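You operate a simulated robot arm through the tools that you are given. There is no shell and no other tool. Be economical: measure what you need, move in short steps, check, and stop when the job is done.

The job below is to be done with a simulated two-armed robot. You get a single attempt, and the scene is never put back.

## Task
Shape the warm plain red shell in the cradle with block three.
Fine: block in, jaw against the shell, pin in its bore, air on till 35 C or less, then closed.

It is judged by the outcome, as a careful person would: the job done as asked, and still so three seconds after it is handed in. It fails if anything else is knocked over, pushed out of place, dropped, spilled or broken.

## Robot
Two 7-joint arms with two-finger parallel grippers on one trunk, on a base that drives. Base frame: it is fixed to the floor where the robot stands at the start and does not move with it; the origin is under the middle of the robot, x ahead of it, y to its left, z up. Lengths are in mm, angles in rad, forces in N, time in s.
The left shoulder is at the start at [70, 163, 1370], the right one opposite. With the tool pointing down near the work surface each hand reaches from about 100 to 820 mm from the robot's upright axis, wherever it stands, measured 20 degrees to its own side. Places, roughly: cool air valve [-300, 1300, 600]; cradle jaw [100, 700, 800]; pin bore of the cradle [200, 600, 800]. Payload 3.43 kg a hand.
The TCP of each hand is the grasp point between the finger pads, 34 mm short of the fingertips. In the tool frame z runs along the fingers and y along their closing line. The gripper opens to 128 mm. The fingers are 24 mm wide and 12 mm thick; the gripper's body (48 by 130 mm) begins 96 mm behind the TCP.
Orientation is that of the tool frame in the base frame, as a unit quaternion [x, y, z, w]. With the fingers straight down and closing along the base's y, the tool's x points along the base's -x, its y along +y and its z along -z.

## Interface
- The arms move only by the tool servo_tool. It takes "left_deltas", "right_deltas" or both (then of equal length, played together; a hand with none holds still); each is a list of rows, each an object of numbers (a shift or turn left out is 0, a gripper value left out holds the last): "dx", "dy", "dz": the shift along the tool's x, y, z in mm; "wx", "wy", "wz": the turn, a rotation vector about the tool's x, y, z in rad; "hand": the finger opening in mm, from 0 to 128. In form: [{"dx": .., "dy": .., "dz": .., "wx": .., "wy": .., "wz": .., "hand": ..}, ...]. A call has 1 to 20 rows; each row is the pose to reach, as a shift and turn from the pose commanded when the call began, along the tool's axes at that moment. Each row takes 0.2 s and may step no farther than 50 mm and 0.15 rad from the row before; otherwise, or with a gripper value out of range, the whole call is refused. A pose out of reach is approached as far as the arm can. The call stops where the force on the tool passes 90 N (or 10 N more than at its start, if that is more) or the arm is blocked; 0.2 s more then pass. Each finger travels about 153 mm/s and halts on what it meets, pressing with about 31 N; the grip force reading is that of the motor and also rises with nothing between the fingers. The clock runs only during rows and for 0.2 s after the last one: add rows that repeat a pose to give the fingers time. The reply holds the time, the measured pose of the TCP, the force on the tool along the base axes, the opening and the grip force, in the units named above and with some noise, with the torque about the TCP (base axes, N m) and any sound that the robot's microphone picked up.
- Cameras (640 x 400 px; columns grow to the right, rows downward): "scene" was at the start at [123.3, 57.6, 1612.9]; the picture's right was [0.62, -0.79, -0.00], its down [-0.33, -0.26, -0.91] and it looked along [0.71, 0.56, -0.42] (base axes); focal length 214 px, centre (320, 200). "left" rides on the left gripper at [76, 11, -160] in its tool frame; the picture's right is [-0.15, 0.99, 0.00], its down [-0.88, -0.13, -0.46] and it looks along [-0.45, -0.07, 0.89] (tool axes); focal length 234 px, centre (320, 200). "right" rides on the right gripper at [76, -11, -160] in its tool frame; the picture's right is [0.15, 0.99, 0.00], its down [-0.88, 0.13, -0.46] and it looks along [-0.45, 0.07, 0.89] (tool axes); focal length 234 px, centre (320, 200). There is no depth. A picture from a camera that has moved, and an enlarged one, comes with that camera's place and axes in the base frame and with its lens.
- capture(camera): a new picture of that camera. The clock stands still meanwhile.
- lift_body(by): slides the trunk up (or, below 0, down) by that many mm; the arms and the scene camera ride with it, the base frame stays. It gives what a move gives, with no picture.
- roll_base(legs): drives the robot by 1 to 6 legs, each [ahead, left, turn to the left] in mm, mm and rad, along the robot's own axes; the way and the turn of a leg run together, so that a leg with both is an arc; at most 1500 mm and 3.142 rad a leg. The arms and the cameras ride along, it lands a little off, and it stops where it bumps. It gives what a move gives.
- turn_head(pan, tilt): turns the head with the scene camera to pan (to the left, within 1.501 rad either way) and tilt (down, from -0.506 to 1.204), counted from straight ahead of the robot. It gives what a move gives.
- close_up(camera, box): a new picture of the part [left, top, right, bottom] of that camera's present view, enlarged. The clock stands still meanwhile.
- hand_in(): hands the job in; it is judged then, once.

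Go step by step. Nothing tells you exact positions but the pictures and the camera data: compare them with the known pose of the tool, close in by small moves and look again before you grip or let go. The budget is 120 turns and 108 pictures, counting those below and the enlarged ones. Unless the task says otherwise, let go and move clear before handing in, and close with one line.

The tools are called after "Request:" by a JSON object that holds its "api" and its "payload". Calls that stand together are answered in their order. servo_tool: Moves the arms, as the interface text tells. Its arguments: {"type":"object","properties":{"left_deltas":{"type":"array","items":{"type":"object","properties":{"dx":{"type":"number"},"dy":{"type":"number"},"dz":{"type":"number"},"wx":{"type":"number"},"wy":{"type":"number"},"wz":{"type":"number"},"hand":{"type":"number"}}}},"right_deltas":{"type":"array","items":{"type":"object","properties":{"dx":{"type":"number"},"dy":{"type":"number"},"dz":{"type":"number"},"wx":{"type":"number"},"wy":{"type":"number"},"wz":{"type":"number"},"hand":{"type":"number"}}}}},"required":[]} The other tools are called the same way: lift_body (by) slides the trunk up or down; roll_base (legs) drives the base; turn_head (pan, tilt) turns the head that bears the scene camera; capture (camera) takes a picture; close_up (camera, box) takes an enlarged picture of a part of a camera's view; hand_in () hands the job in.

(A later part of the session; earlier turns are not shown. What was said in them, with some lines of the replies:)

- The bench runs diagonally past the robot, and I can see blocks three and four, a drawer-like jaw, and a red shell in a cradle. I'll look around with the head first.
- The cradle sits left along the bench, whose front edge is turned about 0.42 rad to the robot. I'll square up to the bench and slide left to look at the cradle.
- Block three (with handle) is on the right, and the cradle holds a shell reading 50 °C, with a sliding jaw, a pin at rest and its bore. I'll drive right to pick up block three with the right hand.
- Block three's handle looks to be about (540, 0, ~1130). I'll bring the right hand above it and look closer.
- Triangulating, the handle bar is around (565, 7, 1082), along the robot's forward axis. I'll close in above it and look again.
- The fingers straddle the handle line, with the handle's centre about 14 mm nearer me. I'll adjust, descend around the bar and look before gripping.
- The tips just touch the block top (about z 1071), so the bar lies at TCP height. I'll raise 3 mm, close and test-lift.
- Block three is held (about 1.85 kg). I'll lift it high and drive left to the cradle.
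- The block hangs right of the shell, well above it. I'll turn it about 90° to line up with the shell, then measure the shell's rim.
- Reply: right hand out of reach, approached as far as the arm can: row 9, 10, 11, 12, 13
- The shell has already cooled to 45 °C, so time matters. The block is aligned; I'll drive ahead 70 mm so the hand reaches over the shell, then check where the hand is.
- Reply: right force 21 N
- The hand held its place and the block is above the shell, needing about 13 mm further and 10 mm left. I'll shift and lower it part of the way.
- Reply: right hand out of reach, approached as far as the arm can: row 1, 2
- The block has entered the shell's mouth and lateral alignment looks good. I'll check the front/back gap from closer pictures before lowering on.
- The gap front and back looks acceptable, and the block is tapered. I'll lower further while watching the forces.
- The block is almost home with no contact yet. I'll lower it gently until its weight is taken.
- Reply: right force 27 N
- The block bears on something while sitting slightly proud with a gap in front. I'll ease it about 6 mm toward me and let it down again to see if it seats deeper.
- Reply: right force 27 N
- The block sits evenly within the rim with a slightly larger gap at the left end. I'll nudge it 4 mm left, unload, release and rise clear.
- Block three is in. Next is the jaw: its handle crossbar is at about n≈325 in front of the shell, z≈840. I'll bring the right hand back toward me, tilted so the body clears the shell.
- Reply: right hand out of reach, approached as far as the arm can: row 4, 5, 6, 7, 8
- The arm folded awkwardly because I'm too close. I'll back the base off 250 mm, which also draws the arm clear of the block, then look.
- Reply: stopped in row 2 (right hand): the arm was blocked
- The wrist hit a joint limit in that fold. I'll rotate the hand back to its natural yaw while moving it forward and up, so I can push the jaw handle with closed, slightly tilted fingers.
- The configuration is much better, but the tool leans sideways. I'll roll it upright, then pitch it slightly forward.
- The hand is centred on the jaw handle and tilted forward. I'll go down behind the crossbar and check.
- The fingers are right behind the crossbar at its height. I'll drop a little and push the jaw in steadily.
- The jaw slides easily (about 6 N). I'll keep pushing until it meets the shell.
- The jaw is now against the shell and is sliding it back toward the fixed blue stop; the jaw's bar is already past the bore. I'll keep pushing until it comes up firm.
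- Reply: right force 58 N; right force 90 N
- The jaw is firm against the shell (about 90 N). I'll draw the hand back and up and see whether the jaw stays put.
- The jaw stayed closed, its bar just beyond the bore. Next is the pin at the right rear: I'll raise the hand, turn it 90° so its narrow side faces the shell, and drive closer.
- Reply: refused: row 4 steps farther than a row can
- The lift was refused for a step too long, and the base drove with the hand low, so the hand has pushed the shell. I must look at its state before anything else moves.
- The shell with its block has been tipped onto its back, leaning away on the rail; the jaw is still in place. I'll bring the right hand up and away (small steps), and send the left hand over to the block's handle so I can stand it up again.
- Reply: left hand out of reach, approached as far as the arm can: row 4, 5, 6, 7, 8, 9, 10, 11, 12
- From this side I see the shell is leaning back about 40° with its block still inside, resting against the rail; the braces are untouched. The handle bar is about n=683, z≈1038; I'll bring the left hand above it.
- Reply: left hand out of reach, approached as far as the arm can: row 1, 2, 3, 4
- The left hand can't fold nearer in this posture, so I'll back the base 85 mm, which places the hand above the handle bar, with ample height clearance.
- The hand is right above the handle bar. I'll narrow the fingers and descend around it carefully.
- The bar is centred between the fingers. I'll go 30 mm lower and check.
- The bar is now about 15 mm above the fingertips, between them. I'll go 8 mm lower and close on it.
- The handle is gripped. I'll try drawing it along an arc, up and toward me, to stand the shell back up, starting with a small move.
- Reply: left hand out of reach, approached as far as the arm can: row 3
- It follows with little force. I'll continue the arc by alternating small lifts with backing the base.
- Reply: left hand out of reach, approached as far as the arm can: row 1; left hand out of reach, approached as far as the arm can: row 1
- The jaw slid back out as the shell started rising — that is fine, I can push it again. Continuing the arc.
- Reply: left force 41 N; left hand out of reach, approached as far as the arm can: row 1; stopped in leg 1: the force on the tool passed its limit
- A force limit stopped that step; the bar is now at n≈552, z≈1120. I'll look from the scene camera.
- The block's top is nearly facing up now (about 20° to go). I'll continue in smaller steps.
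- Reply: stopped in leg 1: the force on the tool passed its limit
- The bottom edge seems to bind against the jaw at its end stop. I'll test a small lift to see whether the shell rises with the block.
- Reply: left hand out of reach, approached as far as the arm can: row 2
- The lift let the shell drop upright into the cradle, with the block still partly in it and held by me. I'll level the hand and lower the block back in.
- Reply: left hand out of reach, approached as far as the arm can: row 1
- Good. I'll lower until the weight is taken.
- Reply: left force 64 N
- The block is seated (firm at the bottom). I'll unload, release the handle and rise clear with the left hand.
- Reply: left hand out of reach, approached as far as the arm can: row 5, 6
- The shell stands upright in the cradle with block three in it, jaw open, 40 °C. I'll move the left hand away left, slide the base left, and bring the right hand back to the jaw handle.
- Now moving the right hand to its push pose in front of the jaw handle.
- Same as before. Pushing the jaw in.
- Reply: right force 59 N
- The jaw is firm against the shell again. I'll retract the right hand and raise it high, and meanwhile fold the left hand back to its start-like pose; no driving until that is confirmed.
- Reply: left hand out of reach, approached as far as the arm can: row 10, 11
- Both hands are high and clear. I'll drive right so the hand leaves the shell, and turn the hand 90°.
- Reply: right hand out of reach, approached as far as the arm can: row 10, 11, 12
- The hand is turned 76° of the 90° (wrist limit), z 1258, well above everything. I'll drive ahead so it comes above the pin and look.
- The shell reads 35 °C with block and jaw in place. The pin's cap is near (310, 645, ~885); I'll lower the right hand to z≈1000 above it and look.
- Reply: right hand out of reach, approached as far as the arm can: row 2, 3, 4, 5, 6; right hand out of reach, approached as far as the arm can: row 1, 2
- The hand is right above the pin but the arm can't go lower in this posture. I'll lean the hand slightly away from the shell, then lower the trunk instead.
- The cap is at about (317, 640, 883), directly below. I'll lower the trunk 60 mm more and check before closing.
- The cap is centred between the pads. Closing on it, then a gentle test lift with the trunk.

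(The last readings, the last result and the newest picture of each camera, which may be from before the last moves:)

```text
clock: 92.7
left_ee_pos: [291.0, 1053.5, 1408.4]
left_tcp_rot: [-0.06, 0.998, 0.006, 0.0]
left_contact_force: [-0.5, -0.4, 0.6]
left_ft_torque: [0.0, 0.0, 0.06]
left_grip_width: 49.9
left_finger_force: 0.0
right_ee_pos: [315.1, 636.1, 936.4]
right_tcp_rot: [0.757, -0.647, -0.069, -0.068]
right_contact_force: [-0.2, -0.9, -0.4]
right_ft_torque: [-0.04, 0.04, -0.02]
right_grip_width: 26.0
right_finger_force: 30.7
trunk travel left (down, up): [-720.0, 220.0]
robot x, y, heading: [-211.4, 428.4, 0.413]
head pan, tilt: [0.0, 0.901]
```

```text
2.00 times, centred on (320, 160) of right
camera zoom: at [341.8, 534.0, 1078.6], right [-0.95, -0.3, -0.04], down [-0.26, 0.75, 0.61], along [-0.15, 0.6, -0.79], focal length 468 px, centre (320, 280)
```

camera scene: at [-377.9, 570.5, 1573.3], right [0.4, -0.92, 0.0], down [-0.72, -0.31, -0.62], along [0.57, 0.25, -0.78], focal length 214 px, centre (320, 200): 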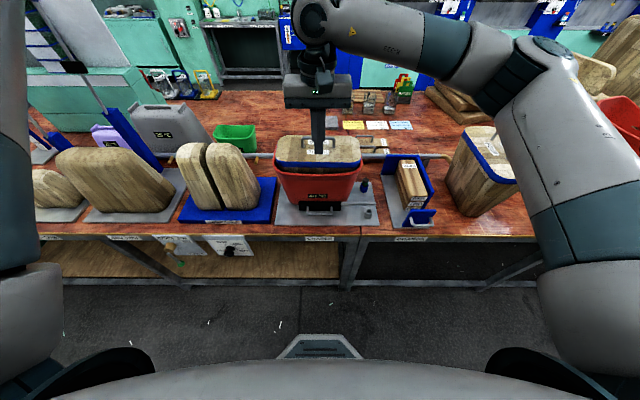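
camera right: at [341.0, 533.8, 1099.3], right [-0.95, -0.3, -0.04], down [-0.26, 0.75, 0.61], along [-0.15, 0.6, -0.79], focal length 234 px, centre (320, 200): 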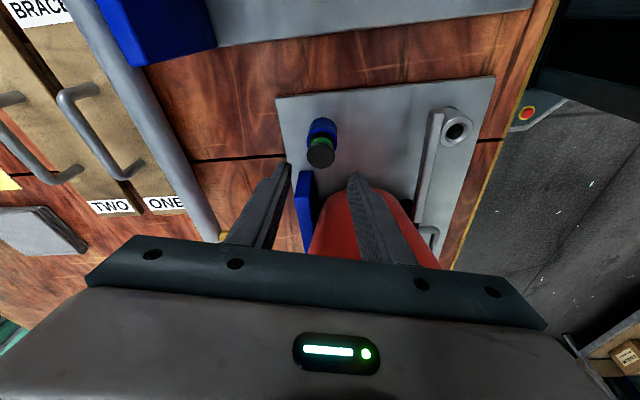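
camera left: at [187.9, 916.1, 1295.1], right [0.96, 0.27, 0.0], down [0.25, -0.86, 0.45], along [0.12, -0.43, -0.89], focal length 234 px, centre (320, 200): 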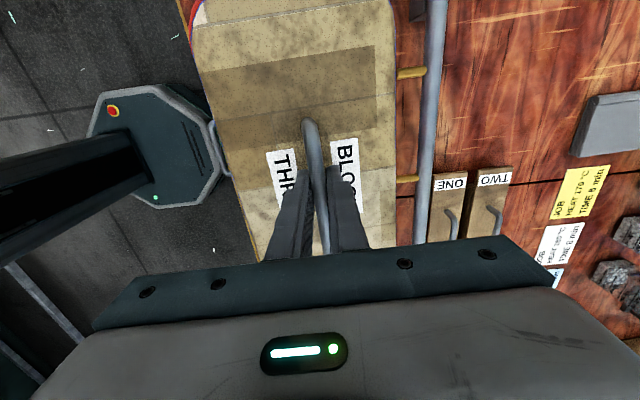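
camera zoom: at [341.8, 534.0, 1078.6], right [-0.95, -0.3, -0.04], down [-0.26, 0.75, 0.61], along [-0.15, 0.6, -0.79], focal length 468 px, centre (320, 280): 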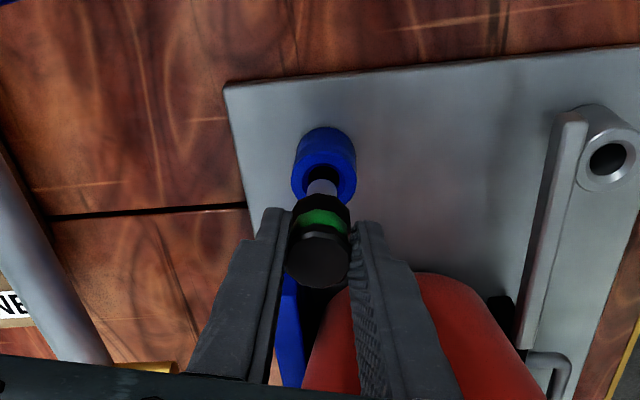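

The pin is coming out of its socket. I'll lift it 60 mm more and then drive back about 140 mm, so it comes over the bore.

Request:
{"api": "lift_body", "payload": {"by": 60}}

Request:
{"api": "close_up", "payload": {"camera": "right", "box": [200, 60, 440, 260]}}

```text
clock: 93.7
left_ee_pos: [290.3, 1054.7, 1470.1]
left_tcp_rot: [-0.06, 0.998, 0.005, 0.001]
left_contact_force: [-0.4, -0.2, -0.2]
left_ft_torque: [0.01, 0.02, -0.06]
left_grip_width: 49.9
left_finger_force: 0.0
right_ee_pos: [315.1, 636.8, 996.2]
right_tcp_rot: [0.757, -0.647, -0.068, -0.07]
right_contact_force: [0.5, 0.6, -0.6]
right_ft_torque: [0.01, -0.01, 0.02]
right_grip_width: 25.8
right_finger_force: 31.7
trunk travel left (down, up): [-780.0, 160.0]
robot x, y, heading: [-211.0, 433.1, 0.411]
head pan, tilt: [0.0, 0.901]
```

```text
2.00 times, centred on (320, 160) of right
camera zoom: at [341.4, 533.8, 1138.9], right [-0.95, -0.3, -0.04], down [-0.26, 0.75, 0.61], along [-0.15, 0.6, -0.79], focal length 468 px, centre (320, 280)
```

zoom: 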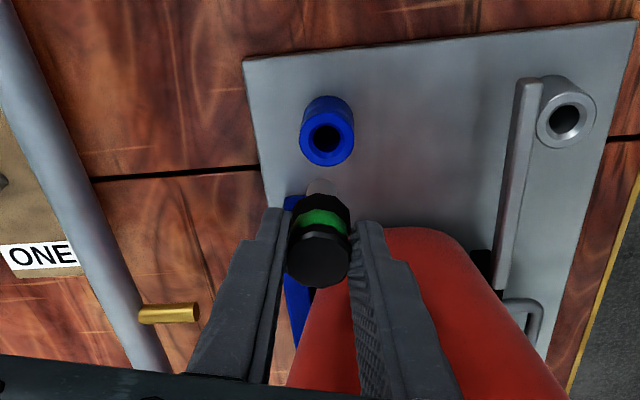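

Pin fully out. From this picture the bore lies 148 mm nearer me and about 5 mm left of the socket. Driving there.

Request:
{"api": "roll_base", "payload": {"legs": [[-148, 5, 0]]}}

Request:
{"api": "close_up", "payload": {"camera": "right", "box": [200, 60, 440, 260]}}

```text
clock: 95.0
left_ee_pos: [156.3, 1000.5, 1468.4]
left_tcp_rot: [-0.06, 0.998, 0.005, 0.0]
left_contact_force: [1.1, 0.7, -0.2]
left_ft_torque: [0.02, 0.07, -0.04]
left_grip_width: 50.0
left_finger_force: 0.0
right_ee_pos: [180.9, 581.7, 994.8]
right_tcp_rot: [0.756, -0.647, -0.069, -0.068]
right_contact_force: [-0.6, 0.1, -1.1]
right_ft_torque: [0.05, 0.01, -0.01]
right_grip_width: 25.9
right_finger_force: 31.0
trunk travel left (down, up): [-780.0, 160.0]
robot x, y, heading: [-348.9, 378.6, 0.407]
head pan, tilt: [0.0, 0.901]
```

```text
2.00 times, centred on (320, 160) of right
camera zoom: at [206.4, 479.1, 1137.8], right [-0.96, -0.29, -0.04], down [-0.26, 0.75, 0.61], along [-0.15, 0.6, -0.79], focal length 468 px, centre (320, 280)
```

zoom: 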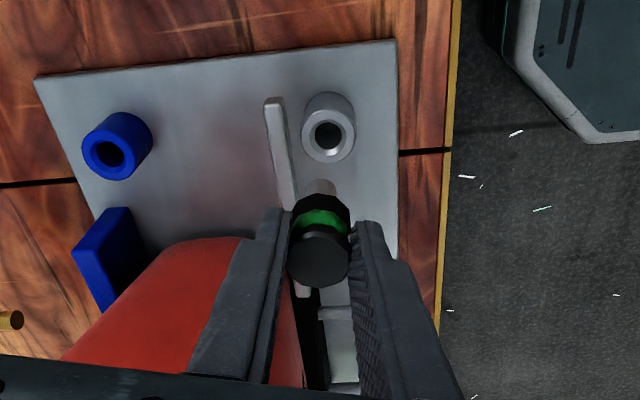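

The bore hole now appears almost exactly where the socket hole did, about 2 mm nearer me. I'll nudge that and lower partway to check.

Request:
{"api": "servo_tool", "payload": {"right_deltas": [{"dy": 2}]}}

Request:
{"api": "lift_body", "payload": {"by": -45}}

Request:
{"api": "close_up", "payload": {"camera": "right", "box": [240, 60, 400, 190]}}

```text
clock: 95.5
left_ee_pos: [155.3, 999.2, 1469.0]
left_tcp_rot: [-0.059, 0.998, 0.006, 0.0]
left_contact_force: [0.7, -0.3, -0.5]
left_ft_torque: [0.01, 0.03, 0.03]
left_grip_width: 50.0
left_finger_force: 0.0
right_ee_pos: [177.4, 579.2, 996.1]
right_tcp_rot: [0.756, -0.647, -0.068, -0.068]
right_contact_force: [0.7, 0.1, -1.2]
right_ft_torque: [0.01, 0.01, 0.0]
right_grip_width: 25.7
right_finger_force: 30.9
trunk travel left (down, up): [-780.0, 160.0]
robot x, y, heading: [-349.9, 374.8, 0.407]
head pan, tilt: [0.0, 0.901]
```

```text
clock: 96.3
left_ee_pos: [153.9, 999.1, 1424.6]
left_tcp_rot: [-0.06, 0.998, 0.006, 0.0]
left_contact_force: [0.3, 0.0, -0.1]
left_ft_torque: [-0.01, -0.02, 0.01]
left_grip_width: 50.2
left_finger_force: 0.0
right_ee_pos: [177.0, 580.0, 951.3]
right_tcp_rot: [0.756, -0.647, -0.068, -0.07]
right_contact_force: [-0.3, 0.1, -0.8]
right_ft_torque: [-0.02, -0.02, 0.01]
right_grip_width: 25.7
right_finger_force: 30.9
trunk travel left (down, up): [-735.0, 205.0]
robot x, y, heading: [-349.6, 373.9, 0.41]
head pan, tilt: [0.0, 0.901]
```

```text
3.08 times, centred on (320, 125) of right
camera zoom: at [202.0, 477.4, 1094.5], right [-0.96, -0.29, -0.04], down [-0.26, 0.75, 0.61], along [-0.15, 0.6, -0.79], focal length 720 px, centre (320, 431)
```

zoom: 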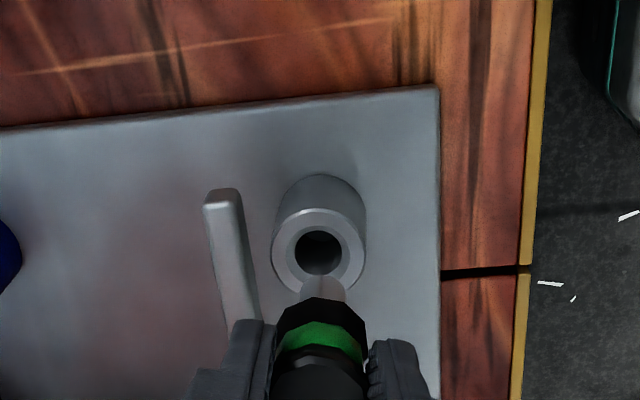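

Nearly aligned; the bore centre is about 1 mm further away and 1 mm right. I'll make that correction and lower carefully.

Request:
{"api": "servo_tool", "payload": {"right_deltas": [{"dx": 1, "dy": -1.3}]}}

Request:
{"api": "lift_body", "payload": {"by": -25}}

Request:
{"api": "close_up", "payload": {"camera": "right", "box": [240, 60, 400, 190]}}

```text
clock: 96.7
left_ee_pos: [154.0, 998.8, 1423.6]
left_tcp_rot: [-0.06, 0.998, 0.005, 0.002]
left_contact_force: [-0.4, 0.7, 0.6]
left_ft_torque: [0.0, 0.03, 0.03]
left_grip_width: 50.0
left_finger_force: 0.0
right_ee_pos: [177.9, 581.7, 950.7]
right_tcp_rot: [0.756, -0.648, -0.069, -0.069]
right_contact_force: [-0.3, -0.8, -0.6]
right_ft_torque: [0.0, 0.0, 0.0]
right_grip_width: 26.2
right_finger_force: 30.2
trunk travel left (down, up): [-735.0, 205.0]
robot x, y, heading: [-349.0, 376.1, 0.412]
head pan, tilt: [0.0, 0.901]
```

```text
clock: 97.4
left_ee_pos: [154.5, 997.9, 1399.5]
left_tcp_rot: [-0.059, 0.998, 0.005, 0.001]
left_contact_force: [-0.3, -0.2, -0.4]
left_ft_torque: [-0.04, -0.01, -0.02]
left_grip_width: 50.1
left_finger_force: 0.0
right_ee_pos: [177.7, 578.9, 926.0]
right_tcp_rot: [0.756, -0.647, -0.068, -0.069]
right_contact_force: [-0.3, 0.1, 0.1]
right_ft_torque: [-0.03, 0.02, -0.01]
right_grip_width: 25.9
right_finger_force: 31.0
trunk travel left (down, up): [-710.0, 230.0]
robot x, y, heading: [-348.5, 375.8, 0.407]
head pan, tilt: [0.0, 0.901]
```

```text
3.08 times, centred on (320, 125) of right
camera zoom: at [203.9, 476.9, 1069.3], right [-0.96, -0.29, -0.04], down [-0.26, 0.75, 0.61], along [-0.15, 0.6, -0.79], focal length 720 px, centre (320, 431)
```

zoom: 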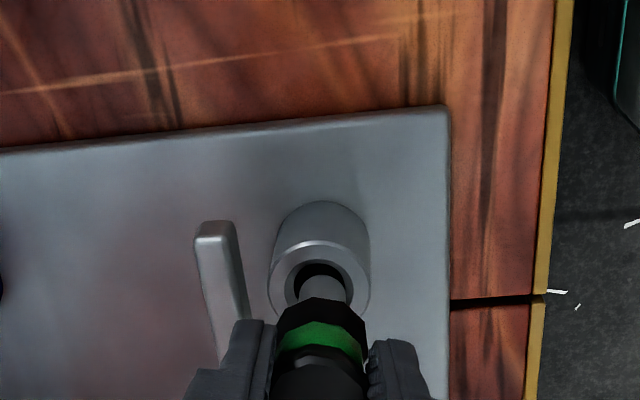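

The tip is just above the hole, about 1 mm off in one direction. Small correction and lower 20 mm while watching the force.

Request:
{"api": "servo_tool", "payload": {"right_deltas": [{"dy": -1}]}}

Request:
{"api": "lift_body", "payload": {"by": -16}}

Request:
{"api": "close_up", "payload": {"camera": "right", "box": [240, 60, 400, 190]}}

```text
clock: 97.8
left_ee_pos: [155.3, 999.4, 1398.6]
left_tcp_rot: [-0.06, 0.998, 0.006, 0.0]
left_contact_force: [0.4, -0.2, -0.5]
left_ft_torque: [-0.02, 0.0, 0.03]
left_grip_width: 50.3
left_finger_force: 0.0
right_ee_pos: [179.7, 580.3, 925.7]
right_tcp_rot: [0.757, -0.647, -0.067, -0.068]
right_contact_force: [0.6, 0.5, -0.2]
right_ft_torque: [-0.02, 0.0, 0.0]
right_grip_width: 26.0
right_finger_force: 31.4
trunk travel left (down, up): [-710.0, 230.0]
robot x, y, heading: [-350.1, 374.3, 0.41]
head pan, tilt: [0.0, 0.901]
```

```text
clock: 98.5
left_ee_pos: [154.9, 998.5, 1383.0]
left_tcp_rot: [-0.059, 0.998, 0.005, 0.001]
left_contact_force: [0.2, 0.2, -0.1]
left_ft_torque: [-0.02, 0.02, 0.01]
left_grip_width: 50.0
left_finger_force: 0.1
right_ee_pos: [177.7, 578.9, 910.6]
right_tcp_rot: [0.756, -0.647, -0.068, -0.069]
right_contact_force: [0.0, -0.5, -1.2]
right_ft_torque: [0.07, 0.02, -0.01]
right_grip_width: 25.8
right_finger_force: 30.7
trunk travel left (down, up): [-694.0, 246.0]
robot x, y, heading: [-350.1, 374.7, 0.408]
head pan, tilt: [0.0, 0.901]
```

```text
3.08 times, centred on (320, 125) of right
camera zoom: at [205.5, 477.0, 1052.8], right [-0.96, -0.29, -0.04], down [-0.26, 0.75, 0.61], along [-0.15, 0.6, -0.79], focal length 720 px, centre (320, 431)
```

zoom: 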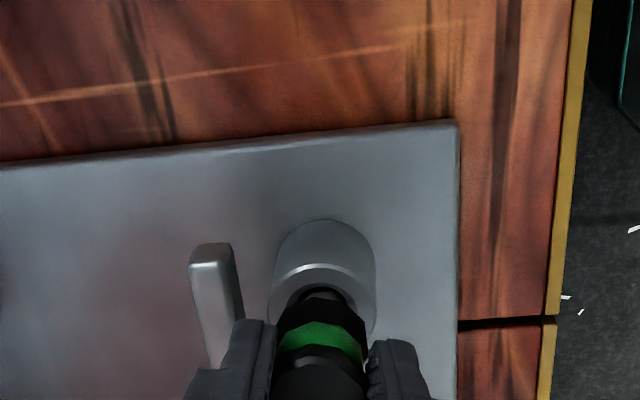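

No contact force: the shaft is going into the bore. Lowering it home.

Request:
{"api": "lift_body", "payload": {"by": -18}}

Request:
{"api": "lift_body", "payload": {"by": -5}}

```text
clock: 99.1
left_ee_pos: [152.2, 996.1, 1366.6]
left_tcp_rot: [-0.059, 0.998, 0.004, 0.001]
left_contact_force: [-0.2, 0.4, -0.3]
left_ft_torque: [-0.03, 0.01, 0.01]
left_grip_width: 50.0
left_finger_force: 0.0
right_ee_pos: [179.7, 579.1, 897.2]
right_tcp_rot: [0.756, -0.647, -0.067, -0.073]
right_contact_force: [0.0, -10.6, 37.6]
right_ft_torque: [0.15, -0.89, -0.17]
right_grip_width: 26.1
right_finger_force: 31.0
trunk travel left (down, up): [-676.0, 264.0]
robot x, y, heading: [-348.9, 378.2, 0.411]
head pan, tilt: [0.0, 0.901]
```

```text
clock: 99.7
left_ee_pos: [148.6, 994.9, 1367.0]
left_tcp_rot: [-0.059, 0.998, 0.006, 0.003]
left_contact_force: [0.0, 0.4, -0.6]
left_ft_torque: [0.0, 0.0, -0.01]
left_grip_width: 50.1
left_finger_force: 0.0
right_ee_pos: [178.8, 578.3, 896.4]
right_tcp_rot: [0.756, -0.647, -0.068, -0.077]
right_contact_force: [6.2, -13.9, 67.2]
right_ft_torque: [0.42, -1.15, -0.31]
right_grip_width: 26.0
right_finger_force: 30.8
trunk travel left (down, up): [-671.0, 269.0]
robot x, y, heading: [-347.4, 378.6, 0.408]
head pan, tilt: [0.0, 0.901]
```

It comes up firm at TCP z 896, the same height at which it sat in its socket, so it's home. I'll unload, look, then release.

Request:
{"api": "lift_body", "payload": {"by": 7}}

Request:
{"api": "servo_tool", "payload": {"right_deltas": [{"hand": 50}, {"hand": 50}, {"hand": 50}]}}

Request:
{"api": "lift_body", "payload": {"by": 90}}

Request:
{"api": "capture", "payload": {"camera": "right"}}

```text
clock: 100.2
left_ee_pos: [150.8, 996.3, 1369.3]
left_tcp_rot: [-0.06, 0.998, 0.007, 0.001]
left_contact_force: [0.0, -0.2, -0.1]
left_ft_torque: [0.0, 0.0, 0.03]
left_grip_width: 50.2
left_finger_force: 0.1
right_ee_pos: [178.2, 579.6, 896.0]
right_tcp_rot: [0.757, -0.646, -0.068, -0.071]
right_contact_force: [7.7, -4.8, 36.2]
right_ft_torque: [0.42, -1.14, -0.1]
right_grip_width: 26.0
right_finger_force: 31.0
trunk travel left (down, up): [-678.0, 262.0]
robot x, y, heading: [-349.2, 379.0, 0.414]
head pan, tilt: [0.0, 0.901]
```

```text
clock: 101.0
left_ee_pos: [147.6, 996.7, 1370.2]
left_tcp_rot: [-0.059, 0.998, 0.005, 0.003]
left_contact_force: [0.8, 0.1, 0.3]
left_ft_torque: [-0.02, -0.01, 0.0]
left_grip_width: 50.0
left_finger_force: 0.0
right_ee_pos: [172.5, 579.0, 896.2]
right_tcp_rot: [0.757, -0.647, -0.066, -0.07]
right_contact_force: [-24.8, -9.7, 28.6]
right_ft_torque: [0.28, 0.0, 0.23]
right_grip_width: 36.2
right_finger_force: 0.0
trunk travel left (down, up): [-678.0, 262.0]
robot x, y, heading: [-349.2, 379.0, 0.409]
head pan, tilt: [0.0, 0.901]
```

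```text
clock: 102.3
left_ee_pos: [154.2, 998.2, 1458.9]
left_tcp_rot: [-0.06, 0.998, 0.005, 0.001]
left_contact_force: [-0.2, 0.3, 0.7]
left_ft_torque: [0.01, 0.01, -0.03]
left_grip_width: 50.1
left_finger_force: 0.1
right_ee_pos: [179.3, 579.3, 984.7]
right_tcp_rot: [0.756, -0.647, -0.069, -0.069]
right_contact_force: [-0.4, -0.4, -0.5]
right_ft_torque: [0.0, -0.01, 0.03]
right_grip_width: 49.8
right_finger_force: 0.1
trunk travel left (down, up): [-768.0, 172.0]
robot x, y, heading: [-347.5, 374.8, 0.408]
head pan, tilt: [0.0, 0.901]
```

```text
9 pictures are left
camera right: at [205.2, 477.0, 1127.0], right [-0.96, -0.29, -0.04], down [-0.26, 0.75, 0.61], along [-0.15, 0.6, -0.79], focal length 234 px, centre (320, 200)
```

right: 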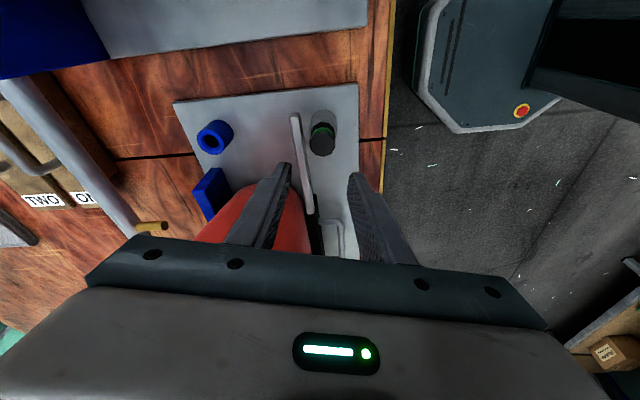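

The pin stands in the bore with its cap on top, and the jaw bar is right behind it. Now I'll raise up, back off and drive left to the cool air valve.

Request:
{"api": "lift_body", "payload": {"by": 165}}

Request:
{"api": "roll_base", "payload": {"legs": [[-100, 0, 0], [0, 720, 0]]}}

Request:
{"api": "turn_head", "payload": {"pan": 0.25, "tilt": 1.05}}

Request:
{"api": "capture", "payload": {"camera": "scene"}}

```text
clock: 104.2
left_ee_pos: [154.9, 998.2, 1621.5]
left_tcp_rot: [-0.06, 0.998, 0.005, 0.001]
left_contact_force: [0.0, -1.1, 0.1]
left_ft_torque: [0.0, 0.03, 0.0]
left_grip_width: 49.9
left_finger_force: 0.2
right_ee_pos: [179.1, 580.1, 1148.8]
right_tcp_rot: [0.756, -0.647, -0.068, -0.069]
right_contact_force: [0.3, 0.3, 0.3]
right_ft_torque: [-0.06, 0.02, -0.04]
right_grip_width: 50.1
right_finger_force: 0.0
trunk travel left (down, up): [-933.0, 7.0]
robot x, y, heading: [-345.9, 377.0, 0.409]
head pan, tilt: [0.0, 0.901]
```

```text
clock: 108.8
left_ee_pos: [-234.9, 1621.6, 1623.2]
left_tcp_rot: [-0.065, 0.998, 0.005, 0.0]
left_contact_force: [0.3, 0.0, 0.2]
left_ft_torque: [0.02, 0.02, 0.01]
left_grip_width: 49.8
left_finger_force: 0.0
right_ee_pos: [-204.7, 1202.0, 1149.6]
right_tcp_rot: [0.759, -0.643, -0.069, -0.069]
right_contact_force: [-0.3, 0.1, -0.1]
right_ft_torque: [0.01, -0.02, -0.03]
right_grip_width: 50.1
right_finger_force: 0.1
trunk travel left (down, up): [-933.0, 7.0]
robot x, y, heading: [-731.1, 992.6, 0.419]
head pan, tilt: [0.0, 0.901]
```

```text
clock: 109.6
left_ee_pos: [-234.1, 1622.9, 1623.1]
left_tcp_rot: [-0.065, 0.998, 0.005, 0.001]
left_contact_force: [1.0, 0.6, 0.4]
left_ft_torque: [0.04, -0.01, -0.01]
left_grip_width: 49.8
left_finger_force: 0.0
right_ee_pos: [-204.9, 1203.8, 1149.4]
right_tcp_rot: [0.76, -0.643, -0.068, -0.07]
right_contact_force: [0.9, -0.5, -0.4]
right_ft_torque: [0.0, -0.04, 0.01]
right_grip_width: 49.8
right_finger_force: 0.0
trunk travel left (down, up): [-933.0, 7.0]
robot x, y, heading: [-733.5, 990.4, 0.423]
head pan, tilt: [0.25, 1.051]
```

```text
8 pictures are left
camera scene: at [-632.3, 1057.0, 1645.6], right [0.62, -0.78, 0.0], down [-0.68, -0.54, -0.5], along [0.39, 0.31, -0.87], focal length 214 px, centre (320, 200)
```

scene: 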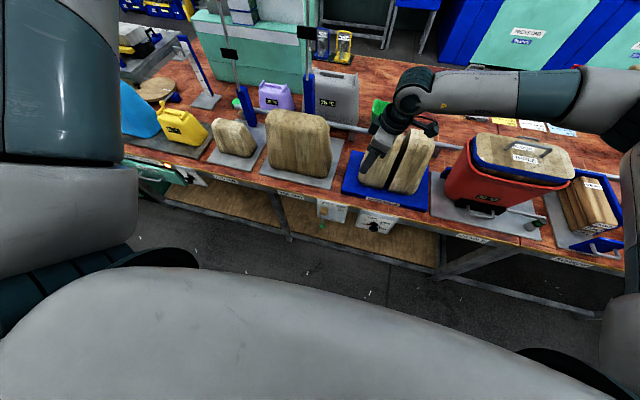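

I can see the sign with the valve (centre) at about column 325, row 215. Zooming in.

Request:
{"api": "close_up", "payload": {"camera": "scene", "box": [290, 185, 420, 255]}}

```text
4.92 times, centred on (355, 220) of scene
camera zoom: at [-632.3, 1057.0, 1645.6], right [0.62, -0.78, 0.0], down [-0.68, -0.54, -0.5], along [0.39, 0.31, -0.87], focal length 1056 px, centre (148, 102)
```

zoom: 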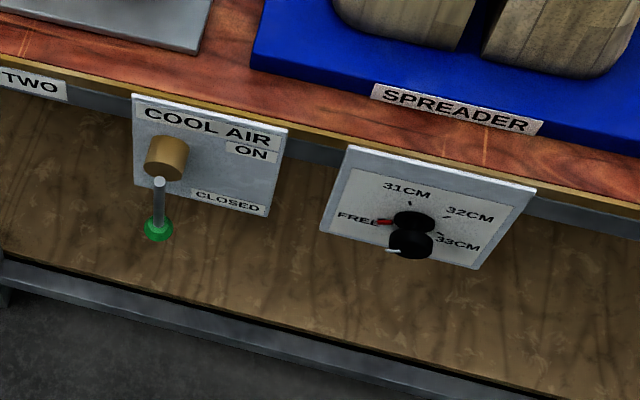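

The COOL AIR lever hangs down at CLOSED (green ball), with ON to its right. I'll tuck the right hand back up to its neutral pose and bring the left hand down in front of the panel.

Request:
{"api": "servo_tool", "payload": {"right_deltas": [{"dz": -35, "dy": 10}, {"dz": -70, "dy": 20}, {"dz": -105, "dy": 30, "wz": 0.13}, {"dz": -140, "dy": 40, "wz": 0.26}, {"dz": -175, "dy": 50, "wz": 0.39}, {"dz": -210, "dy": 60, "wz": 0.52}, {"dz": -245, "dy": 70, "wz": 0.65}, {"dz": -280, "dy": 80, "wz": 0.78}, {"dz": -310, "dy": 90, "wz": 0.91}, {"dz": -340, "dy": 100, "wz": 1.04}], "left_deltas": [{"dx": 13, "dy": -25, "dz": 25, "wz": -0.03, "hand": 0}, {"dx": 27, "dy": -51, "dz": 50, "wz": -0.06}, {"dx": 40, "dy": -76, "dz": 80, "wz": -0.09}, {"dx": 54, "dy": -102, "dz": 110, "wz": -0.12}, {"dx": 67, "dy": -127, "dz": 140, "wz": -0.15}, {"dx": 81, "dy": -153, "dz": 170, "wz": -0.18}, {"dx": 94, "dy": -178, "dz": 200, "wz": -0.21}, {"dx": 108, "dy": -204, "dz": 230, "wz": -0.24}, {"dx": 121, "dy": -229, "dz": 265, "wz": -0.27}, {"dx": 135, "dy": -255, "dz": 300, "wz": -0.3}]}}

```text
clock: 110.7
left_ee_pos: [-286.2, 1522.0, 1365.4]
left_tcp_rot: [-0.141, 0.982, -0.035, -0.117]
left_contact_force: [-0.3, -0.8, 0.3]
left_ft_torque: [0.03, 0.06, 0.01]
left_grip_width: 0.0
left_finger_force: 30.8
right_ee_pos: [-243.8, 1169.8, 1293.0]
right_tcp_rot: [-0.659, 0.746, 0.079, 0.058]
right_contact_force: [0.3, 0.1, -0.3]
right_ft_torque: [0.0, 0.02, 0.02]
right_grip_width: 49.9
right_finger_force: 0.1
trunk travel left (down, up): [-933.0, 7.0]
robot x, y, heading: [-733.0, 994.4, 0.425]
head pan, tilt: [0.25, 1.051]
stopped in row 5 (left hand): the arm was blocked; the commanded pose is now the measured one
```

The left arm met a joint limit. The right arm already worked well in the pushing pose, so I'll use it for the valve; first both hands go up and the right one turns back to its neutral yaw.

Request:
{"api": "servo_tool", "payload": {"right_deltas": [{"dz": -25, "wz": 0.13}, {"dz": -50, "wz": 0.26}, {"dz": -75, "wz": 0.39}, {"dz": -100, "wz": 0.52}, {"dz": -120, "wz": 0.65}, {"dz": -140, "wz": 0.78}, {"dz": -150, "wz": 0.91}, {"dz": -150, "wz": 1.03}]}}

Request:
{"api": "servo_tool", "payload": {"left_deltas": [{"dz": -30}, {"dz": -60}, {"dz": -90}, {"dz": -120}, {"dz": -150}, {"dz": -180}, {"dz": -210}, {"dz": -240}]}}

```text
clock: 112.5
left_ee_pos: [-289.3, 1521.4, 1365.3]
left_tcp_rot: [-0.143, 0.982, -0.037, -0.117]
left_contact_force: [-0.6, -0.2, 0.2]
left_ft_torque: [0.05, 0.01, -0.05]
left_grip_width: 0.2
left_finger_force: 31.1
right_ee_pos: [-243.3, 1141.8, 1442.6]
right_tcp_rot: [-0.203, 0.974, 0.096, 0.012]
right_contact_force: [0.0, -0.1, 0.1]
right_ft_torque: [-0.01, 0.0, 0.01]
right_grip_width: 50.1
right_finger_force: 0.0
trunk travel left (down, up): [-933.0, 7.0]
robot x, y, heading: [-727.5, 995.2, 0.42]
head pan, tilt: [0.25, 1.051]
```

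```text
clock: 114.3
left_ee_pos: [-249.0, 1542.4, 1590.3]
left_tcp_rot: [-0.142, 0.982, -0.034, -0.115]
left_contact_force: [-0.2, 0.2, -0.4]
left_ft_torque: [-0.01, 0.0, 0.03]
left_grip_width: 0.2
left_finger_force: 30.9
left hand out of reach, approached as far as the arm can: row 8
right_ee_pos: [-244.4, 1142.7, 1441.8]
right_tcp_rot: [-0.206, 0.974, 0.096, 0.012]
right_contact_force: [-0.5, 0.3, 1.0]
right_ft_torque: [-0.01, -0.04, 0.01]
right_grip_width: 49.7
right_finger_force: 0.1
trunk travel left (down, up): [-933.0, 7.0]
robot x, y, heading: [-733.8, 995.9, 0.422]
head pan, tilt: [0.25, 1.051]
```

Both hands are high. I'll drive left so the valve is straight ahead, level the right hand, and lower the trunk.

Request:
{"api": "roll_base", "payload": {"legs": [[0, 150, 0]]}}

Request:
{"api": "servo_tool", "payload": {"right_deltas": [{"wx": 0.1, "dy": 25, "hand": 0}, {"wx": 0.187, "dy": 50}, {"wx": 0.187, "dy": 71}]}}

Request:
{"api": "lift_body", "payload": {"by": -183}}

Request:
{"api": "turn_head", "payload": {"pan": 0.0, "tilt": 1.1}}

```text
clock: 115.7
left_ee_pos: [-305.4, 1672.6, 1589.9]
left_tcp_rot: [-0.141, 0.983, -0.034, -0.115]
left_contact_force: [1.1, -0.4, -0.3]
left_ft_torque: [0.03, 0.05, -0.01]
left_grip_width: 0.0
left_finger_force: 30.8
right_ee_pos: [-302.3, 1273.2, 1443.1]
right_tcp_rot: [-0.205, 0.974, 0.098, 0.012]
right_contact_force: [-0.6, -0.1, -0.3]
right_ft_torque: [0.04, 0.0, 0.0]
right_grip_width: 49.9
right_finger_force: 0.1
trunk travel left (down, up): [-933.0, 7.0]
robot x, y, heading: [-792.2, 1127.7, 0.422]
head pan, tilt: [0.25, 1.051]
```

```text
clock: 116.5
left_ee_pos: [-307.9, 1674.7, 1588.2]
left_tcp_rot: [-0.141, 0.983, -0.035, -0.116]
left_contact_force: [-0.1, -0.5, 1.2]
left_ft_torque: [-0.02, 0.04, 0.01]
left_grip_width: 0.2
left_finger_force: 30.8
right_ee_pos: [-333.6, 1340.2, 1456.6]
right_tcp_rot: [-0.201, 0.979, 0.005, 0.032]
right_contact_force: [0.0, 0.1, -0.9]
right_ft_torque: [0.03, -0.04, 0.02]
right_grip_width: 0.0
right_finger_force: 30.7
trunk travel left (down, up): [-933.0, 7.0]
robot x, y, heading: [-791.5, 1129.1, 0.424]
head pan, tilt: [0.25, 1.051]
```

```text
clock: 118.5
left_ee_pos: [-306.6, 1676.1, 1405.8]
left_tcp_rot: [-0.141, 0.983, -0.035, -0.115]
left_contact_force: [-0.4, 0.5, 0.1]
left_ft_torque: [0.01, 0.01, 0.0]
left_grip_width: 0.0
left_finger_force: 31.0
right_ee_pos: [-333.5, 1339.4, 1274.5]
right_tcp_rot: [-0.202, 0.979, 0.005, 0.032]
right_contact_force: [0.1, -0.5, 0.7]
right_ft_torque: [-0.03, 0.0, -0.02]
right_grip_width: 0.0
right_finger_force: 31.0
trunk travel left (down, up): [-750.0, 190.0]
robot x, y, heading: [-791.7, 1130.8, 0.422]
head pan, tilt: [0.25, 1.051]
```

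```text
clock: 119.2
left_ee_pos: [-307.3, 1674.5, 1406.9]
left_tcp_rot: [-0.142, 0.983, -0.035, -0.116]
left_contact_force: [-0.1, 0.0, -0.3]
left_ft_torque: [-0.04, 0.02, -0.01]
left_grip_width: 0.0
left_finger_force: 30.8
right_ee_pos: [-332.9, 1340.8, 1273.5]
right_tcp_rot: [-0.202, 0.979, 0.005, 0.032]
right_contact_force: [0.2, -0.8, 0.0]
right_ft_torque: [0.01, 0.0, 0.02]
right_grip_width: 0.2
right_finger_force: 30.9
trunk travel left (down, up): [-750.0, 190.0]
robot x, y, heading: [-794.0, 1129.7, 0.423]
head pan, tilt: [0.0, 1.1]
```

The right hand is in front of the panel, left of the lever. I'll lower it in front of the bench edge.

Request:
{"api": "servo_tool", "payload": {"right_deltas": [{"dz": 45}, {"dz": 90}, {"dz": 135}, {"dz": 180}, {"dz": 225}, {"dz": 270}, {"dz": 315, "wy": -0.08}, {"dz": 360, "wy": -0.16}, {"dz": 405, "wy": -0.24}, {"dz": 450, "wy": -0.32}, {"dz": 495, "wy": -0.4}, {"dz": 540, "wy": -0.48}, {"dz": 580, "wy": -0.55}, {"dz": 610, "wy": -0.55}]}}

Request:
{"api": "capture", "payload": {"camera": "right"}}

```text
clock: 122.2
left_ee_pos: [-306.9, 1675.1, 1406.0]
left_tcp_rot: [-0.141, 0.983, -0.034, -0.116]
left_contact_force: [0.0, -0.1, -0.9]
left_ft_torque: [0.02, -0.02, 0.04]
left_grip_width: 0.2
left_finger_force: 31.2
right_ee_pos: [-297.1, 1356.8, 667.4]
right_tcp_rot: [-0.194, 0.933, 0.061, 0.297]
right_contact_force: [0.2, -1.0, 0.0]
right_ft_torque: [-0.02, 0.0, -0.01]
right_grip_width: 0.0
right_finger_force: 30.3
trunk travel left (down, up): [-750.0, 190.0]
robot x, y, heading: [-789.6, 1130.3, 0.424]
head pan, tilt: [0.0, 1.1]
```

```text
6 pictures are left
camera right: at [-433.9, 1285.4, 754.4], right [-0.5, 0.86, -0.09], down [0.37, 0.3, 0.88], along [0.78, 0.41, -0.47], focal length 234 px, centre (320, 200)
```

right: 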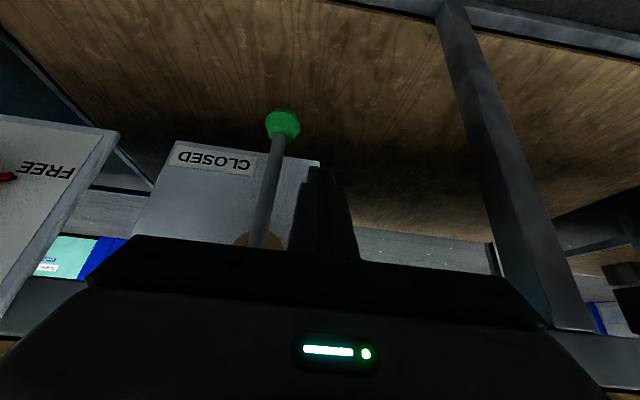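

The lever hangs from its pivot near z≈700 with the ball at about z≈597, just right of my fingers. I'll go down beside it and sweep it in an arc to the right and up, to ON.

Request:
{"api": "servo_tool", "payload": {"right_deltas": [{"dx": 20.8, "dz": 29.4}, {"dx": 20.8, "dz": 29.4, "dy": -25}, {"dx": 20.8, "dz": 29.4, "dy": -45}, {"dx": 20.2, "dz": 28.6, "dy": -65}, {"dx": 15, "dz": 21.2, "dy": -82}, {"dx": 8.1, "dz": 11.4, "dy": -98}, {"dx": 1.7, "dz": 2.4, "dy": -108}, {"dx": -4, "dz": -5.7, "dy": -113}, {"dx": -7.5, "dz": -10.6, "dy": -117}]}}

Request:
{"api": "capture", "payload": {"camera": "right"}}

```text
clock: 124.2
left_ee_pos: [-306.0, 1674.9, 1405.2]
left_tcp_rot: [-0.142, 0.983, -0.034, -0.116]
left_contact_force: [-0.2, 0.1, -0.3]
left_ft_torque: [-0.02, -0.03, 0.04]
left_grip_width: 0.0
left_finger_force: 31.2
right_ee_pos: [-250.2, 1245.7, 678.2]
right_tcp_rot: [-0.193, 0.934, 0.06, 0.296]
right_contact_force: [-7.7, 0.7, -1.8]
right_ft_torque: [-0.01, -0.14, -0.11]
right_grip_width: 0.0
right_finger_force: 31.0
trunk travel left (down, up): [-750.0, 190.0]
robot x, y, heading: [-790.4, 1131.4, 0.424]
head pan, tilt: [0.0, 1.1]
```

```text
5 pictures are left
camera right: at [-386.4, 1174.7, 765.2], right [-0.5, 0.86, -0.09], down [0.37, 0.3, 0.88], along [0.78, 0.41, -0.47], focal length 234 px, centre (320, 200)
```

right: 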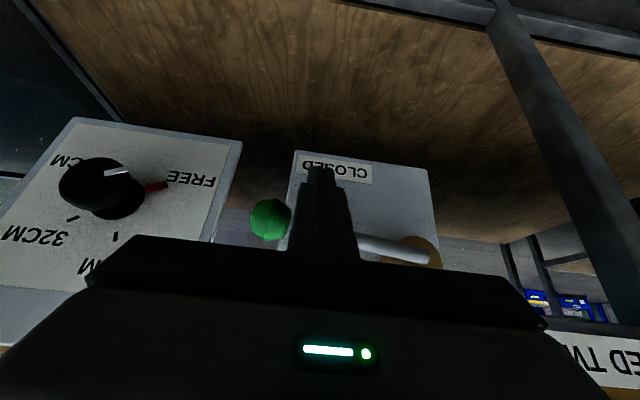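

The lever is horizontal at ON. I'll hold it there for a few seconds, turn the head to the shell and read its temperature.

Request:
{"api": "servo_tool", "payload": {"right_deltas": [{"dz": 0}, {"dz": 0}, {"dz": 0}, {"dz": 0}, {"dz": 0}, {"dz": 0}, {"dz": 0}, {"dz": 0}, {"dz": 0}, {"dz": 0}]}}

Request:
{"api": "turn_head", "payload": {"pan": -0.85, "tilt": 0.6}}

Request:
{"api": "close_up", "payload": {"camera": "scene", "box": [220, 130, 420, 270]}}

```text
clock: 126.5
left_ee_pos: [-306.3, 1674.0, 1406.3]
left_tcp_rot: [-0.141, 0.983, -0.033, -0.116]
left_contact_force: [0.4, 1.1, 0.1]
left_ft_torque: [0.0, 0.04, 0.01]
left_grip_width: 0.0
left_finger_force: 31.1
right_ee_pos: [-249.5, 1245.7, 678.9]
right_tcp_rot: [-0.194, 0.934, 0.06, 0.296]
right_contact_force: [-1.9, -3.3, -2.2]
right_ft_torque: [0.09, -0.09, -0.07]
right_grip_width: 0.0
right_finger_force: 31.0
trunk travel left (down, up): [-750.0, 190.0]
robot x, y, heading: [-795.2, 1130.0, 0.424]
head pan, tilt: [0.0, 1.1]
```

```text
clock: 127.6
left_ee_pos: [-306.5, 1673.9, 1405.6]
left_tcp_rot: [-0.141, 0.983, -0.034, -0.115]
left_contact_force: [0.2, 0.7, 0.1]
left_ft_torque: [-0.03, 0.01, 0.01]
left_grip_width: 0.2
left_finger_force: 30.2
right_ee_pos: [-248.8, 1246.6, 677.9]
right_tcp_rot: [-0.194, 0.934, 0.06, 0.295]
right_contact_force: [-1.5, -2.0, -2.1]
right_ft_torque: [0.04, -0.03, -0.03]
right_grip_width: 0.0
right_finger_force: 30.9
trunk travel left (down, up): [-750.0, 190.0]
robot x, y, heading: [-793.4, 1129.9, 0.419]
head pan, tilt: [-0.85, 0.6]
```

```text
2.86 times, centred on (320, 200) of scene
camera zoom: at [-664.9, 1114.0, 1498.0], right [-0.41, -0.91, 0.0], down [-0.51, 0.23, -0.82], along [0.75, -0.34, -0.57], focal length 613 px, centre (320, 200)
```

zoom: 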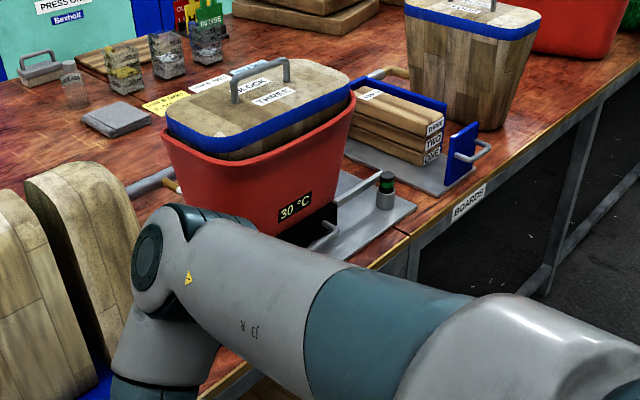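

The shell reads 30 °C with block, jaw and pin all in place. Now I'll take the fingers around to the other side of the lever and swing it back down to CLOSED.

Request:
{"api": "servo_tool", "payload": {"right_deltas": [{"dx": 28.6, "dz": -20.2}, {"dx": 53, "dz": -37.6}, {"dx": 35.7, "dz": -62.1}, {"dx": 15.4, "dz": -90.6}, {"dx": -13.1, "dz": -70.3}, {"dx": -37.6, "dz": -53}, {"dx": -23.1, "dz": -32.6, "dy": 1}, {"dx": -5.8, "dz": -8.2, "dy": 1}, {"dx": 16.2, "dz": 22.8, "dy": 23}, {"dx": 25.4, "dz": 35.9, "dy": 45}, {"dx": 27.7, "dz": 39.2, "dy": 61}, {"dx": 27.7, "dz": 39.2, "dy": 65}]}}

Request:
{"api": "capture", "payload": {"camera": "right"}}

```text
clock: 130.2
left_ee_pos: [-303.6, 1672.3, 1405.3]
left_tcp_rot: [-0.14, 0.983, -0.034, -0.117]
left_contact_force: [0.0, 0.2, 0.1]
left_ft_torque: [-0.01, 0.0, 0.0]
left_grip_width: 0.0
left_finger_force: 31.4
right_ee_pos: [-273.1, 1298.5, 624.1]
right_tcp_rot: [-0.192, 0.935, 0.054, 0.295]
right_contact_force: [8.3, -24.5, -15.1]
right_ft_torque: [-0.73, -0.23, -0.11]
right_grip_width: 0.0
right_finger_force: 30.9
right hand out of reach, approached as far as the arm can: row 1, 2
trunk travel left (down, up): [-750.0, 190.0]
robot x, y, heading: [-790.4, 1130.3, 0.423]
head pan, tilt: [-0.85, 0.6]
```

```text
3 pictures are left
camera right: at [-409.4, 1228.6, 712.9], right [-0.5, 0.86, -0.1], down [0.37, 0.31, 0.88], along [0.79, 0.4, -0.47], focal length 234 px, centre (320, 200)
```

right: 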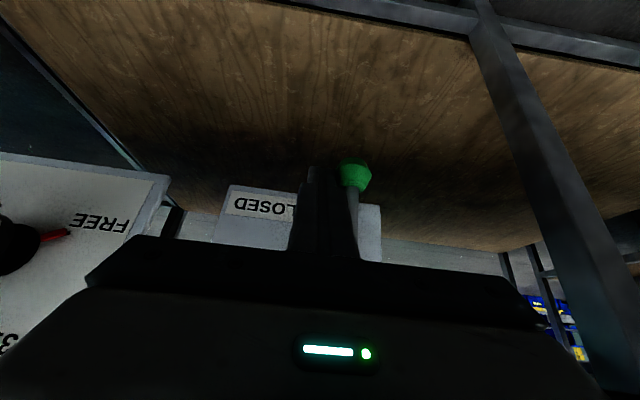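

The lever is back down at its stop, the ball at its original place: CLOSED. I'll move the fingers off it to the side and back away from the bench.

Request:
{"api": "servo_tool", "payload": {"right_deltas": [{"dy": -12}, {"dy": -30}]}}

Request:
{"api": "roll_base", "payload": {"legs": [[-250, 0, 0]]}}

Request:
{"api": "capture", "payload": {"camera": "right"}}

```text
clock: 130.8
left_ee_pos: [-309.2, 1676.9, 1406.4]
left_tcp_rot: [-0.143, 0.982, -0.035, -0.115]
left_contact_force: [-0.1, 0.2, 0.1]
left_ft_torque: [0.03, 0.01, 0.0]
left_grip_width: 0.0
left_finger_force: 31.1
right_ee_pos: [-264.5, 1281.6, 629.9]
right_tcp_rot: [-0.195, 0.933, 0.061, 0.296]
right_contact_force: [-0.1, 0.9, -0.6]
right_ft_torque: [-0.01, -0.03, 0.02]
right_grip_width: 0.0
right_finger_force: 31.2
trunk travel left (down, up): [-750.0, 190.0]
robot x, y, heading: [-789.0, 1130.2, 0.419]
head pan, tilt: [-0.85, 0.6]
```

```text
clock: 132.6
left_ee_pos: [-532.6, 1573.4, 1405.0]
left_tcp_rot: [-0.14, 0.983, -0.034, -0.115]
left_contact_force: [1.7, 0.0, -0.3]
left_ft_torque: [-0.01, 0.02, -0.04]
left_grip_width: 0.0
left_finger_force: 31.1
right_ee_pos: [-488.2, 1177.8, 628.5]
right_tcp_rot: [-0.193, 0.934, 0.059, 0.296]
right_contact_force: [0.2, 0.7, 0.5]
right_ft_torque: [-0.03, -0.01, -0.01]
right_grip_width: 0.0
right_finger_force: 31.0
trunk travel left (down, up): [-750.0, 190.0]
robot x, y, heading: [-1020.0, 1026.6, 0.423]
head pan, tilt: [-0.85, 0.6]
```

```text
2 pictures are left
camera right: at [-625.3, 1105.4, 716.7], right [-0.5, 0.86, -0.09], down [0.37, 0.3, 0.88], along [0.78, 0.41, -0.47], focal length 234 px, centre (320, 200)
```

right: 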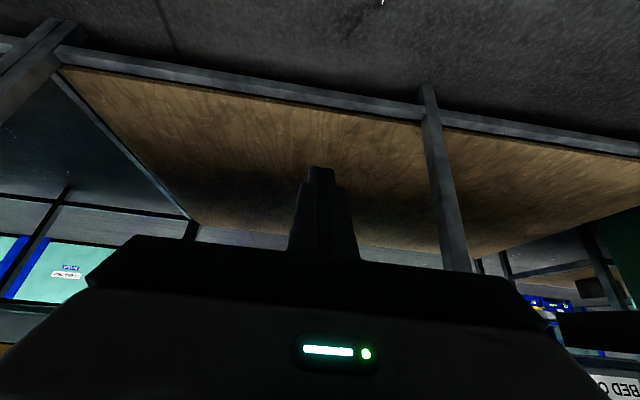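

I've backed clear. A last look with the scene camera at the cradle and valve together.

Request:
{"api": "turn_head", "payload": {"pan": -0.35, "tilt": 0.65}}

Request:
{"api": "close_up", "payload": {"camera": "scene", "box": [180, 120, 480, 300]}}

```text
clock: 133.6
left_ee_pos: [-532.2, 1571.8, 1405.8]
left_tcp_rot: [-0.14, 0.983, -0.034, -0.116]
left_contact_force: [0.6, 1.0, -0.7]
left_ft_torque: [-0.02, 0.03, 0.03]
left_grip_width: 0.1
left_finger_force: 30.9
right_ee_pos: [-490.2, 1176.0, 629.1]
right_tcp_rot: [-0.193, 0.933, 0.06, 0.297]
right_contact_force: [0.0, -0.4, 0.4]
right_ft_torque: [-0.01, 0.01, 0.01]
right_grip_width: 0.0
right_finger_force: 31.1
trunk travel left (down, up): [-750.0, 190.0]
robot x, y, heading: [-1019.5, 1029.6, 0.419]
head pan, tilt: [-0.351, 0.649]
```

```text
2.13 times, centred on (330, 210) of scene
camera zoom: at [-885.1, 1055.3, 1493.7], right [0.07, -1.0, 0.0], down [-0.6, -0.04, -0.8], along [0.79, 0.05, -0.6], focal length 458 px, centre (299, 179)
```

zoom: 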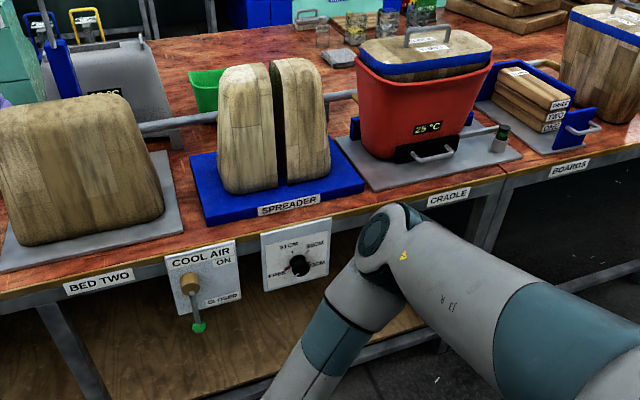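

The shell reads 25 °C with block three in it. The jaw is against the shell, the pin is in its bore, the air lever is down at CLOSED, and both hands are clear. Handing in.

Request:
{"api": "hand_in", "payload": {}}

```text
The job is handed in.
```

I've handed in the job: block three is in the red shell, the jaw is against it, the pin is in its bore, and the air is closed with the shell at 25 °C. There were two departures. On the way I knocked the loaded shell over in the cradle, stood it back up and redid the jaw. The shell also already showed 35 °C before the pin went in and I turned the air on, so the air only took it from there to 25 °C.
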